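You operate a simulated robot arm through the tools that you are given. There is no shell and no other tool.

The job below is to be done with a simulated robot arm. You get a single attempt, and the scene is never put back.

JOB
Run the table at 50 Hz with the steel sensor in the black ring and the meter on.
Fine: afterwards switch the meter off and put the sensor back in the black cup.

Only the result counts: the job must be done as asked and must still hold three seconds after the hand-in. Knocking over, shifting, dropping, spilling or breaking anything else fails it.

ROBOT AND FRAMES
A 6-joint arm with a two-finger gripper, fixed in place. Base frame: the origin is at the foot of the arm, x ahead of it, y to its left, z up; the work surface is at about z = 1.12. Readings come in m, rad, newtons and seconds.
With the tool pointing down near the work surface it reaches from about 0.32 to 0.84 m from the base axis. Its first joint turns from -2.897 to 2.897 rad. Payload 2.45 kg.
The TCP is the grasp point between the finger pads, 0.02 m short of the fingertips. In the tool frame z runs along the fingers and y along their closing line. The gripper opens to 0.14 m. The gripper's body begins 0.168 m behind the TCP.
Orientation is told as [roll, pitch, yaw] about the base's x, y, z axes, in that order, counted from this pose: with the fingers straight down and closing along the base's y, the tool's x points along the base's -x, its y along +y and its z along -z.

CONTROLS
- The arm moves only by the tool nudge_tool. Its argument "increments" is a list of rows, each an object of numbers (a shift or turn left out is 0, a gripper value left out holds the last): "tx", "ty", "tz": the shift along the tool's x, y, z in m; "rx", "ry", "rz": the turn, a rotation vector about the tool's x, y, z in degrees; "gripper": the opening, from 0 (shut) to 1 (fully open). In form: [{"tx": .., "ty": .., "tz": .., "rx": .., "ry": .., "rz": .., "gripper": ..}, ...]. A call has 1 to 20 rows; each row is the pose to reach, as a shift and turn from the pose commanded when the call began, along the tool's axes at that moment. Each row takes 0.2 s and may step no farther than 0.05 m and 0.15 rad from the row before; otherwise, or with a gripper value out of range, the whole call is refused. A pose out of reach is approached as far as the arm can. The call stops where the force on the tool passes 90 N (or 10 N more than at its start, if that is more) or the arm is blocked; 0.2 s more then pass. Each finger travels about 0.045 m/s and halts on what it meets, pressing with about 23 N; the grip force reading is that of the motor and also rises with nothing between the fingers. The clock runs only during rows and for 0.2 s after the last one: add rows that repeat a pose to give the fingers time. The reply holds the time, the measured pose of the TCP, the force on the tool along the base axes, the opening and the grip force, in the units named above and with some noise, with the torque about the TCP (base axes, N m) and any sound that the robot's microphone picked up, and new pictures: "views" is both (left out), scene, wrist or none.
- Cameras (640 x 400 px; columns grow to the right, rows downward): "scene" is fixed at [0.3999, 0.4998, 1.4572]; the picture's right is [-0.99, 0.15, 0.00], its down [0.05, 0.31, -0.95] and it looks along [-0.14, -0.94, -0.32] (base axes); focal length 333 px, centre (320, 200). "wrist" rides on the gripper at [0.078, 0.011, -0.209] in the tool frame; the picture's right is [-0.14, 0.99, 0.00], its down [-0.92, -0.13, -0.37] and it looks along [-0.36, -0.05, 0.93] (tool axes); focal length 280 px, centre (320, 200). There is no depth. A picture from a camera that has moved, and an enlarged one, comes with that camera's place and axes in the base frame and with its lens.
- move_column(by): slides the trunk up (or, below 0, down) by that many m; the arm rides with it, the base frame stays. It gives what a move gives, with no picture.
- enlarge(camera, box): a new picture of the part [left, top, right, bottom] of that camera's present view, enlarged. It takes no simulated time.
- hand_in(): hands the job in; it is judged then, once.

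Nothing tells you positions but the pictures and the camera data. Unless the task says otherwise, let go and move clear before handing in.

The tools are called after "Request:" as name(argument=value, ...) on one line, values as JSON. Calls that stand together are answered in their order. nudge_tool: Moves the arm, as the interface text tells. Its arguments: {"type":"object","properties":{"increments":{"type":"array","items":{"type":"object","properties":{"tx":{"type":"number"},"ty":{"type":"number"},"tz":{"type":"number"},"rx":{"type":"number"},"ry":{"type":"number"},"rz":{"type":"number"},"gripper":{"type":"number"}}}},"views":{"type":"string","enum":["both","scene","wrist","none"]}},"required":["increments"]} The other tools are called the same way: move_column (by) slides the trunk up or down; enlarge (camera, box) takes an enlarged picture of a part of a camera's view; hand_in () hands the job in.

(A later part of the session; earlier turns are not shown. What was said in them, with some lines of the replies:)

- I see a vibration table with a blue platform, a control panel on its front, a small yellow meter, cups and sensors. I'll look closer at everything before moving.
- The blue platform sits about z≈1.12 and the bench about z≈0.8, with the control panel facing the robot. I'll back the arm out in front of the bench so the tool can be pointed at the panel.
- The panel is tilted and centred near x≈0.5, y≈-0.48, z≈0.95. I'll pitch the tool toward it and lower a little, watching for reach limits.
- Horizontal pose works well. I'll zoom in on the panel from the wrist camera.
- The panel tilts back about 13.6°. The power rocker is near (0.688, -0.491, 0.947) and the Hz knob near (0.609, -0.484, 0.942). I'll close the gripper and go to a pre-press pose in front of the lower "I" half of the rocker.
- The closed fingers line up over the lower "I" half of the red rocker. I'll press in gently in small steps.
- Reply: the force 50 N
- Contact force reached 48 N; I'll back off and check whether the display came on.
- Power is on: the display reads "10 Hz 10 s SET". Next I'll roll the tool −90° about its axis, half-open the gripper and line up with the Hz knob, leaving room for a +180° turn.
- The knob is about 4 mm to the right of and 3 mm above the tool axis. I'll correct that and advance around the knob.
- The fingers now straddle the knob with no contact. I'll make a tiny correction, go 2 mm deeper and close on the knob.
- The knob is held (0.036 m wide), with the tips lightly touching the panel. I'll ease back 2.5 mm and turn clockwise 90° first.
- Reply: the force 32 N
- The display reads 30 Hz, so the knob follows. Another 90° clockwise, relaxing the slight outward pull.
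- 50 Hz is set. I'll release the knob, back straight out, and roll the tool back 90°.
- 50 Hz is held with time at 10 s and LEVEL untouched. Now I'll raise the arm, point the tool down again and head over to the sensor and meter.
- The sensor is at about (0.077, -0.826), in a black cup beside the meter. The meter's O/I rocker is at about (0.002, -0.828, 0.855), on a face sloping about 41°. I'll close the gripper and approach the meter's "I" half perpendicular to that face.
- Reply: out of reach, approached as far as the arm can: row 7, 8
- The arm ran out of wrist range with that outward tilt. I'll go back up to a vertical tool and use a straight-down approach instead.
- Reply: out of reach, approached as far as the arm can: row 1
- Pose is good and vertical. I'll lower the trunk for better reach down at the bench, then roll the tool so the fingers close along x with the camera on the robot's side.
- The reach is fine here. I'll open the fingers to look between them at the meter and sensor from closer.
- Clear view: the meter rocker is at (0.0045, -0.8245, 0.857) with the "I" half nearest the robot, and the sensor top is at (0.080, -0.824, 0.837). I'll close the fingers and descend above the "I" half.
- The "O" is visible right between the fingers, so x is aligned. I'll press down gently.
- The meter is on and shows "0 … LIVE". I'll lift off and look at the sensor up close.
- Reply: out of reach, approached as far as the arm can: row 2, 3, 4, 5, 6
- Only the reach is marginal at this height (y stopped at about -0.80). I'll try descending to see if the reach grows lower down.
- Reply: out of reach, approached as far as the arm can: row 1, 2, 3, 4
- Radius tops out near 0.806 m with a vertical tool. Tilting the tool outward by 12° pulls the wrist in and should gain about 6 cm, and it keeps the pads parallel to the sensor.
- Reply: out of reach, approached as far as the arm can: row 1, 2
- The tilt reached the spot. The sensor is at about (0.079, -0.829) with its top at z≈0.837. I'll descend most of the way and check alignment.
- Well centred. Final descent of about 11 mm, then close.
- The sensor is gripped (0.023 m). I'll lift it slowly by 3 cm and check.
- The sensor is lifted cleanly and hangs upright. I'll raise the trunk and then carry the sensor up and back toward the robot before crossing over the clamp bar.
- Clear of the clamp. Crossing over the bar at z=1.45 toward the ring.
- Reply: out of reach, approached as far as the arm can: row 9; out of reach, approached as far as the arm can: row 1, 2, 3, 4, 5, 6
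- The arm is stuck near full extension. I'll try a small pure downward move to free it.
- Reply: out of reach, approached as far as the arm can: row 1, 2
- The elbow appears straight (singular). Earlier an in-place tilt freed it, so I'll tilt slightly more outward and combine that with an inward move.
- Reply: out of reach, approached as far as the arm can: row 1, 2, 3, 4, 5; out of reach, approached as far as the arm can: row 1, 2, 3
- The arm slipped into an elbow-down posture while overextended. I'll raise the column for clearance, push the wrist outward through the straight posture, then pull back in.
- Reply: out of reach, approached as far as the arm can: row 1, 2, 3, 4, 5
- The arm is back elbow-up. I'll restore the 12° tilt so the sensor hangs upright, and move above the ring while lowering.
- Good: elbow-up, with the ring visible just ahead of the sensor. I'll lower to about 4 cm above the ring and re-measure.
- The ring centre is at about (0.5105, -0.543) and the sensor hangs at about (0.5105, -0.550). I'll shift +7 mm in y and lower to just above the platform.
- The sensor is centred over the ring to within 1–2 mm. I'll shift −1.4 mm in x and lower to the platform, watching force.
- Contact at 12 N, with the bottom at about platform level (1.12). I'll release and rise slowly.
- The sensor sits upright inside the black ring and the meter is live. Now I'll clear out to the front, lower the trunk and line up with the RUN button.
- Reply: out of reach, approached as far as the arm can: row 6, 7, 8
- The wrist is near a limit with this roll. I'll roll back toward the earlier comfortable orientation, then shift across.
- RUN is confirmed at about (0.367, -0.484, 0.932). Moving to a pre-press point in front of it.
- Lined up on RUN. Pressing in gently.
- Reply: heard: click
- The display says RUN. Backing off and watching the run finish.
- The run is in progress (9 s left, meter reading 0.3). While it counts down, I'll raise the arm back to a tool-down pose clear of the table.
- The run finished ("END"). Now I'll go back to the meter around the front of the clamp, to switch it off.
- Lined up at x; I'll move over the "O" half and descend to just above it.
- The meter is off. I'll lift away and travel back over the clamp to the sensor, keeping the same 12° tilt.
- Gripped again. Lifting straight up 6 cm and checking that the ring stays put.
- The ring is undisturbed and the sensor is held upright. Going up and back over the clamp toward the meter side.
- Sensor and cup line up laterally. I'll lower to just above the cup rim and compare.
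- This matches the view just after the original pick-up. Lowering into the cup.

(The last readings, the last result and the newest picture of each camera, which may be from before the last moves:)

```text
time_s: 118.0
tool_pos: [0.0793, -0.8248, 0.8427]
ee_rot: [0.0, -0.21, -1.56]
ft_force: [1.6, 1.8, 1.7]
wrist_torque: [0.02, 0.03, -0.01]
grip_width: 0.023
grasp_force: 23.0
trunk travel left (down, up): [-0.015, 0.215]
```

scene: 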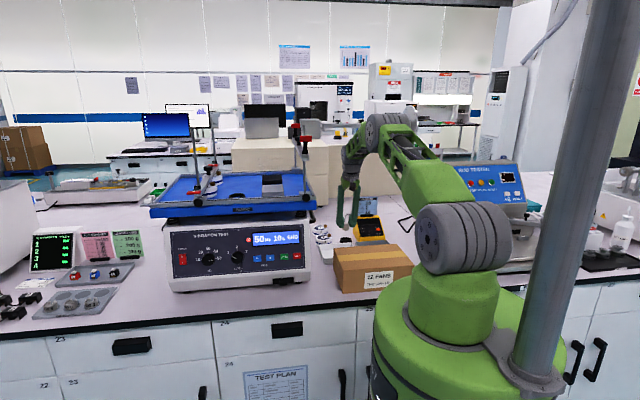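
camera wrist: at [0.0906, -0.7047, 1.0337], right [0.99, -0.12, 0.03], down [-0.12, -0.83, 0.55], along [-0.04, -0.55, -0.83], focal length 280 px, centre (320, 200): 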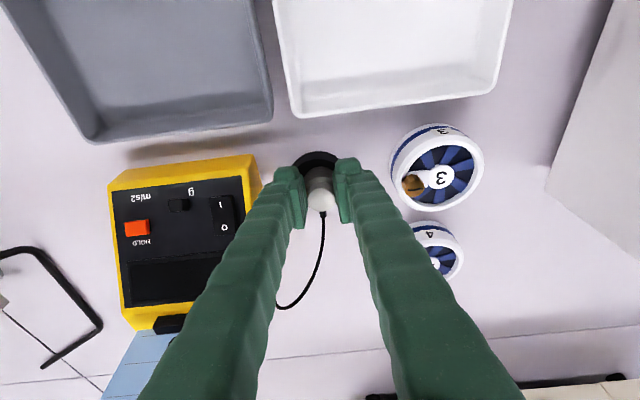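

Light contact. Releasing and rising straight up.

Request:
nudge_tool(increments=[{"gripper": 0.3}, {"gripper": 0.3}, {"gripper": 0.33}, {"gripper": 0.36}, {"tx": -0.0042, "tz": -0.0196, "gripper": 0.36}, {"tx": -0.0083, "tz": -0.0391, "gripper": 0.36}, {"tx": 0.002, "tz": -0.08, "gripper": 0.36}, {"tx": 0.03, "tz": -0.12, "gripper": 0.36}, {"tx": 0.06, "tz": -0.15, "gripper": 0.36}])

Request:
enlarge(camera="scene", box=[330, 210, 380, 250])

Request:
enlarge(camera="wrist", box=[220, 50, 420, 200])

Request:
enlarge(camera="scene", box=[140, 110, 400, 300])

```text
time_s: 120.0
tool_pos: [0.0777, -0.7367, 0.9767]
ee_rot: [-0.001, -0.209, -1.559]
ft_force: [0.1, 0.1, 0.8]
wrist_torque: [-0.02, 0.02, -0.03]
grip_width: 0.0507
grasp_force: 0.1
trunk travel left (down, up): [-0.015, 0.215]
camera wrist: at [0.0884, -0.6158, 1.1663], right [0.99, -0.12, 0.03], down [-0.12, -0.83, 0.55], along [-0.04, -0.55, -0.83], focal length 280 px, centre (320, 200)
```

scene: 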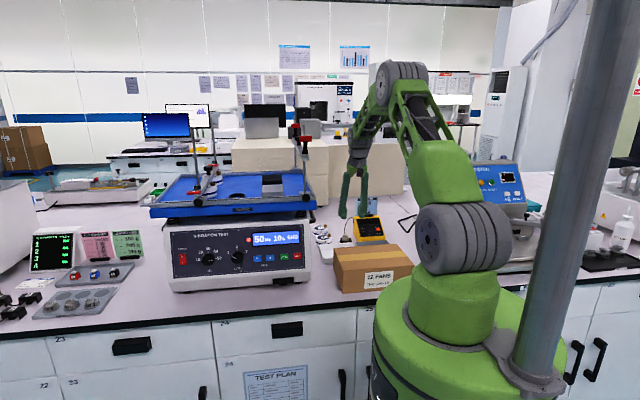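
wrist: 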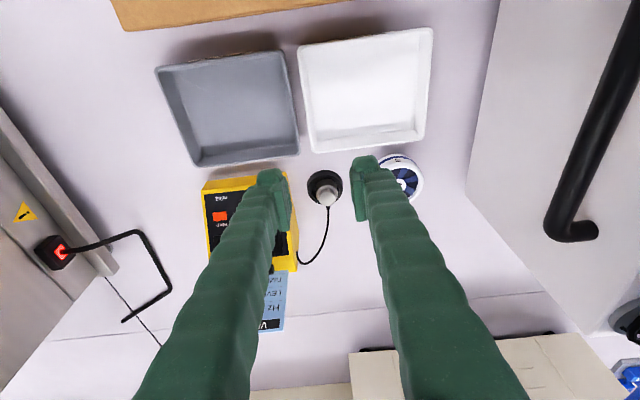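

```text
10.00 times, centred on (355, 230) of scene
camera zoom: at [0.3999, 0.4998, 1.4572], right [-0.99, 0.15, 0.0], down [0.05, 0.31, -0.95], along [-0.14, -0.94, -0.32], focal length 3328 px, centre (-30, -100)
```

zoom: 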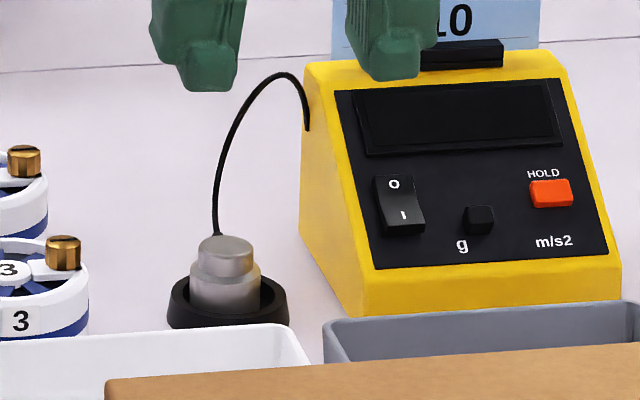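

```text
2.67 times, centred on (320, 125) of wrist
camera zoom: at [0.0884, -0.6158, 1.1663], right [0.99, -0.12, 0.03], down [-0.12, -0.83, 0.55], along [-0.04, -0.55, -0.83], focal length 748 px, centre (320, 400)
```

zoom: 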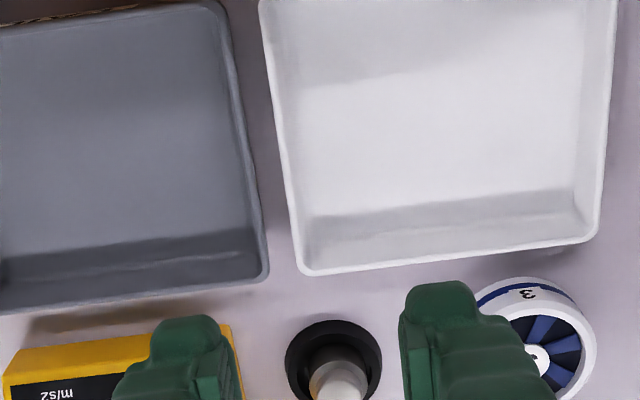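

```text
2.11 times, centred on (270, 205) of scene
camera zoom: at [0.3999, 0.4998, 1.4572], right [-0.99, 0.15, 0.0], down [0.05, 0.31, -0.95], along [-0.14, -0.94, -0.32], focal length 701 px, centre (425, 190)
```

zoom: 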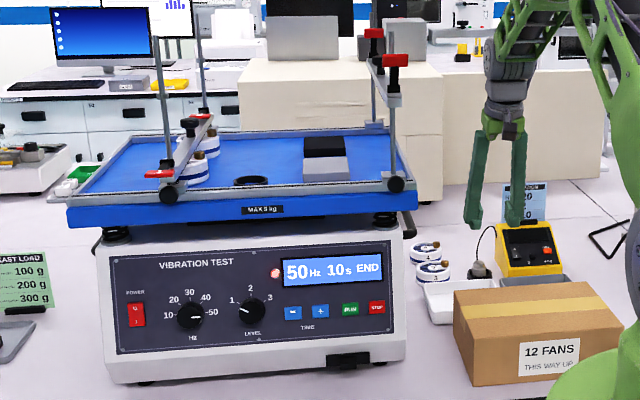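

The sensor sits upright in the black cup, the meter is dark, and the table shows "50 Hz 10 s END" with everything else in place. I'll move the arm a bit further clear before handing in.

Request:
nudge_tool(increments=[{"tx": 0.03, "tz": -0.035}, {"tx": 0.06, "tz": -0.07}, {"tx": 0.09, "tz": -0.105}, {"tx": 0.11, "tz": -0.14}, {"tx": 0.11, "tz": -0.14}, {"tx": 0.11, "tz": -0.14}])

Request:
enlarge(camera="scene", box=[330, 200, 400, 250])

```text
time_s: 121.4
tool_pos: [0.0802, -0.5974, 1.0914]
ee_rot: [-0.001, -0.209, -1.559]
ft_force: [0.3, -0.7, 0.1]
wrist_torque: [0.04, 0.01, -0.02]
grip_width: 0.0505
grasp_force: 0.0
trunk travel left (down, up): [-0.015, 0.215]
camera wrist: at [0.0896, -0.477, 1.2801], right [0.99, -0.12, 0.03], down [-0.12, -0.83, 0.55], along [-0.04, -0.55, -0.83], focal length 280 px, centre (320, 200)
```

scene: 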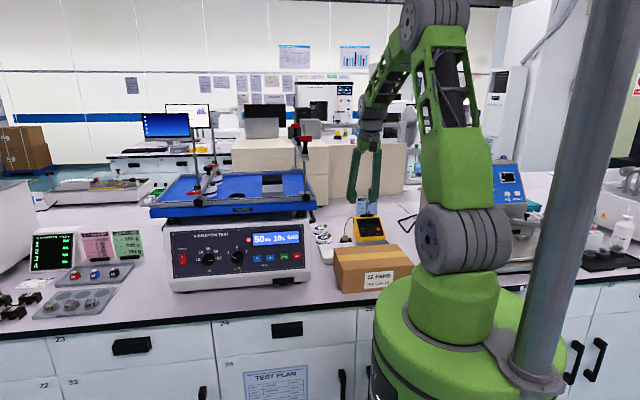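
wrist: 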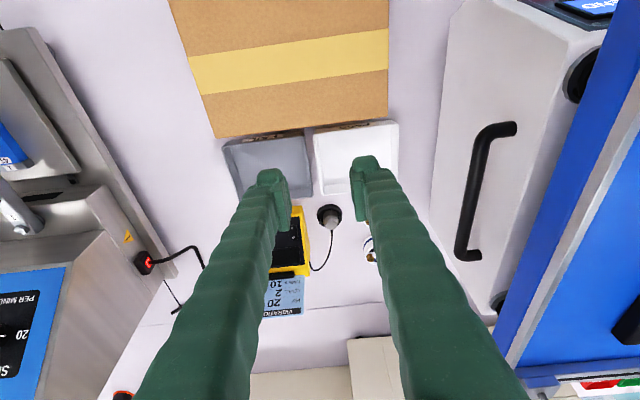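

```text
8.00 times, centred on (365, 225) of scene
camera zoom: at [0.3999, 0.4998, 1.4572], right [-0.99, 0.15, 0.0], down [0.05, 0.31, -0.95], along [-0.14, -0.94, -0.32], focal length 2662 px, centre (-40, 0)
```

zoom: 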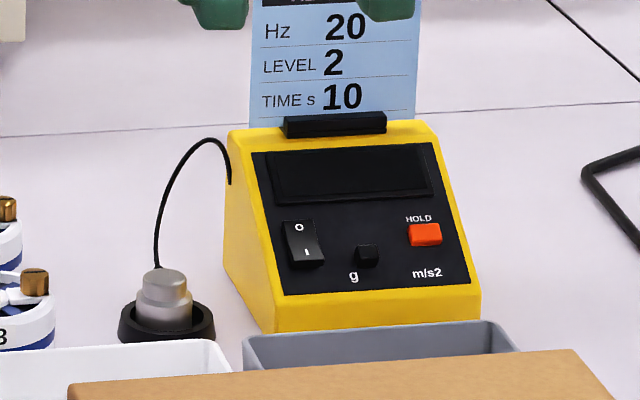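

The sensor is upright in its cup, the meter is off, the 50 Hz run finished and the arm is clear. Handing in now.

Request:
hand_in()

```text
The job is handed in.
```

The table ran at 50 Hz for its full 10 seconds, with the steel sensor in the black ring and the meter on. The display counted down to "END", and the meter read 0.3 during the run.

Afterwards I switched the meter off and put the sensor back upright in the black cup. The arm let go and moved clear before I handed in.

- **Settings:** I left LEVEL at 1 and the time at 10 s, since you only gave the frequency. The card on the meter lists 20 Hz, level 2, 10 s.
- **Left on:** The table's power is still on, with the Hz knob at 50.
- **Arm overreach:** While I was carrying the sensor to the ring, the arm overextended above the table. I freed it with a few extra moves and saw no contact with anything.
- **Other objects:** The ring, the cup and everything else I could see stayed where they were.
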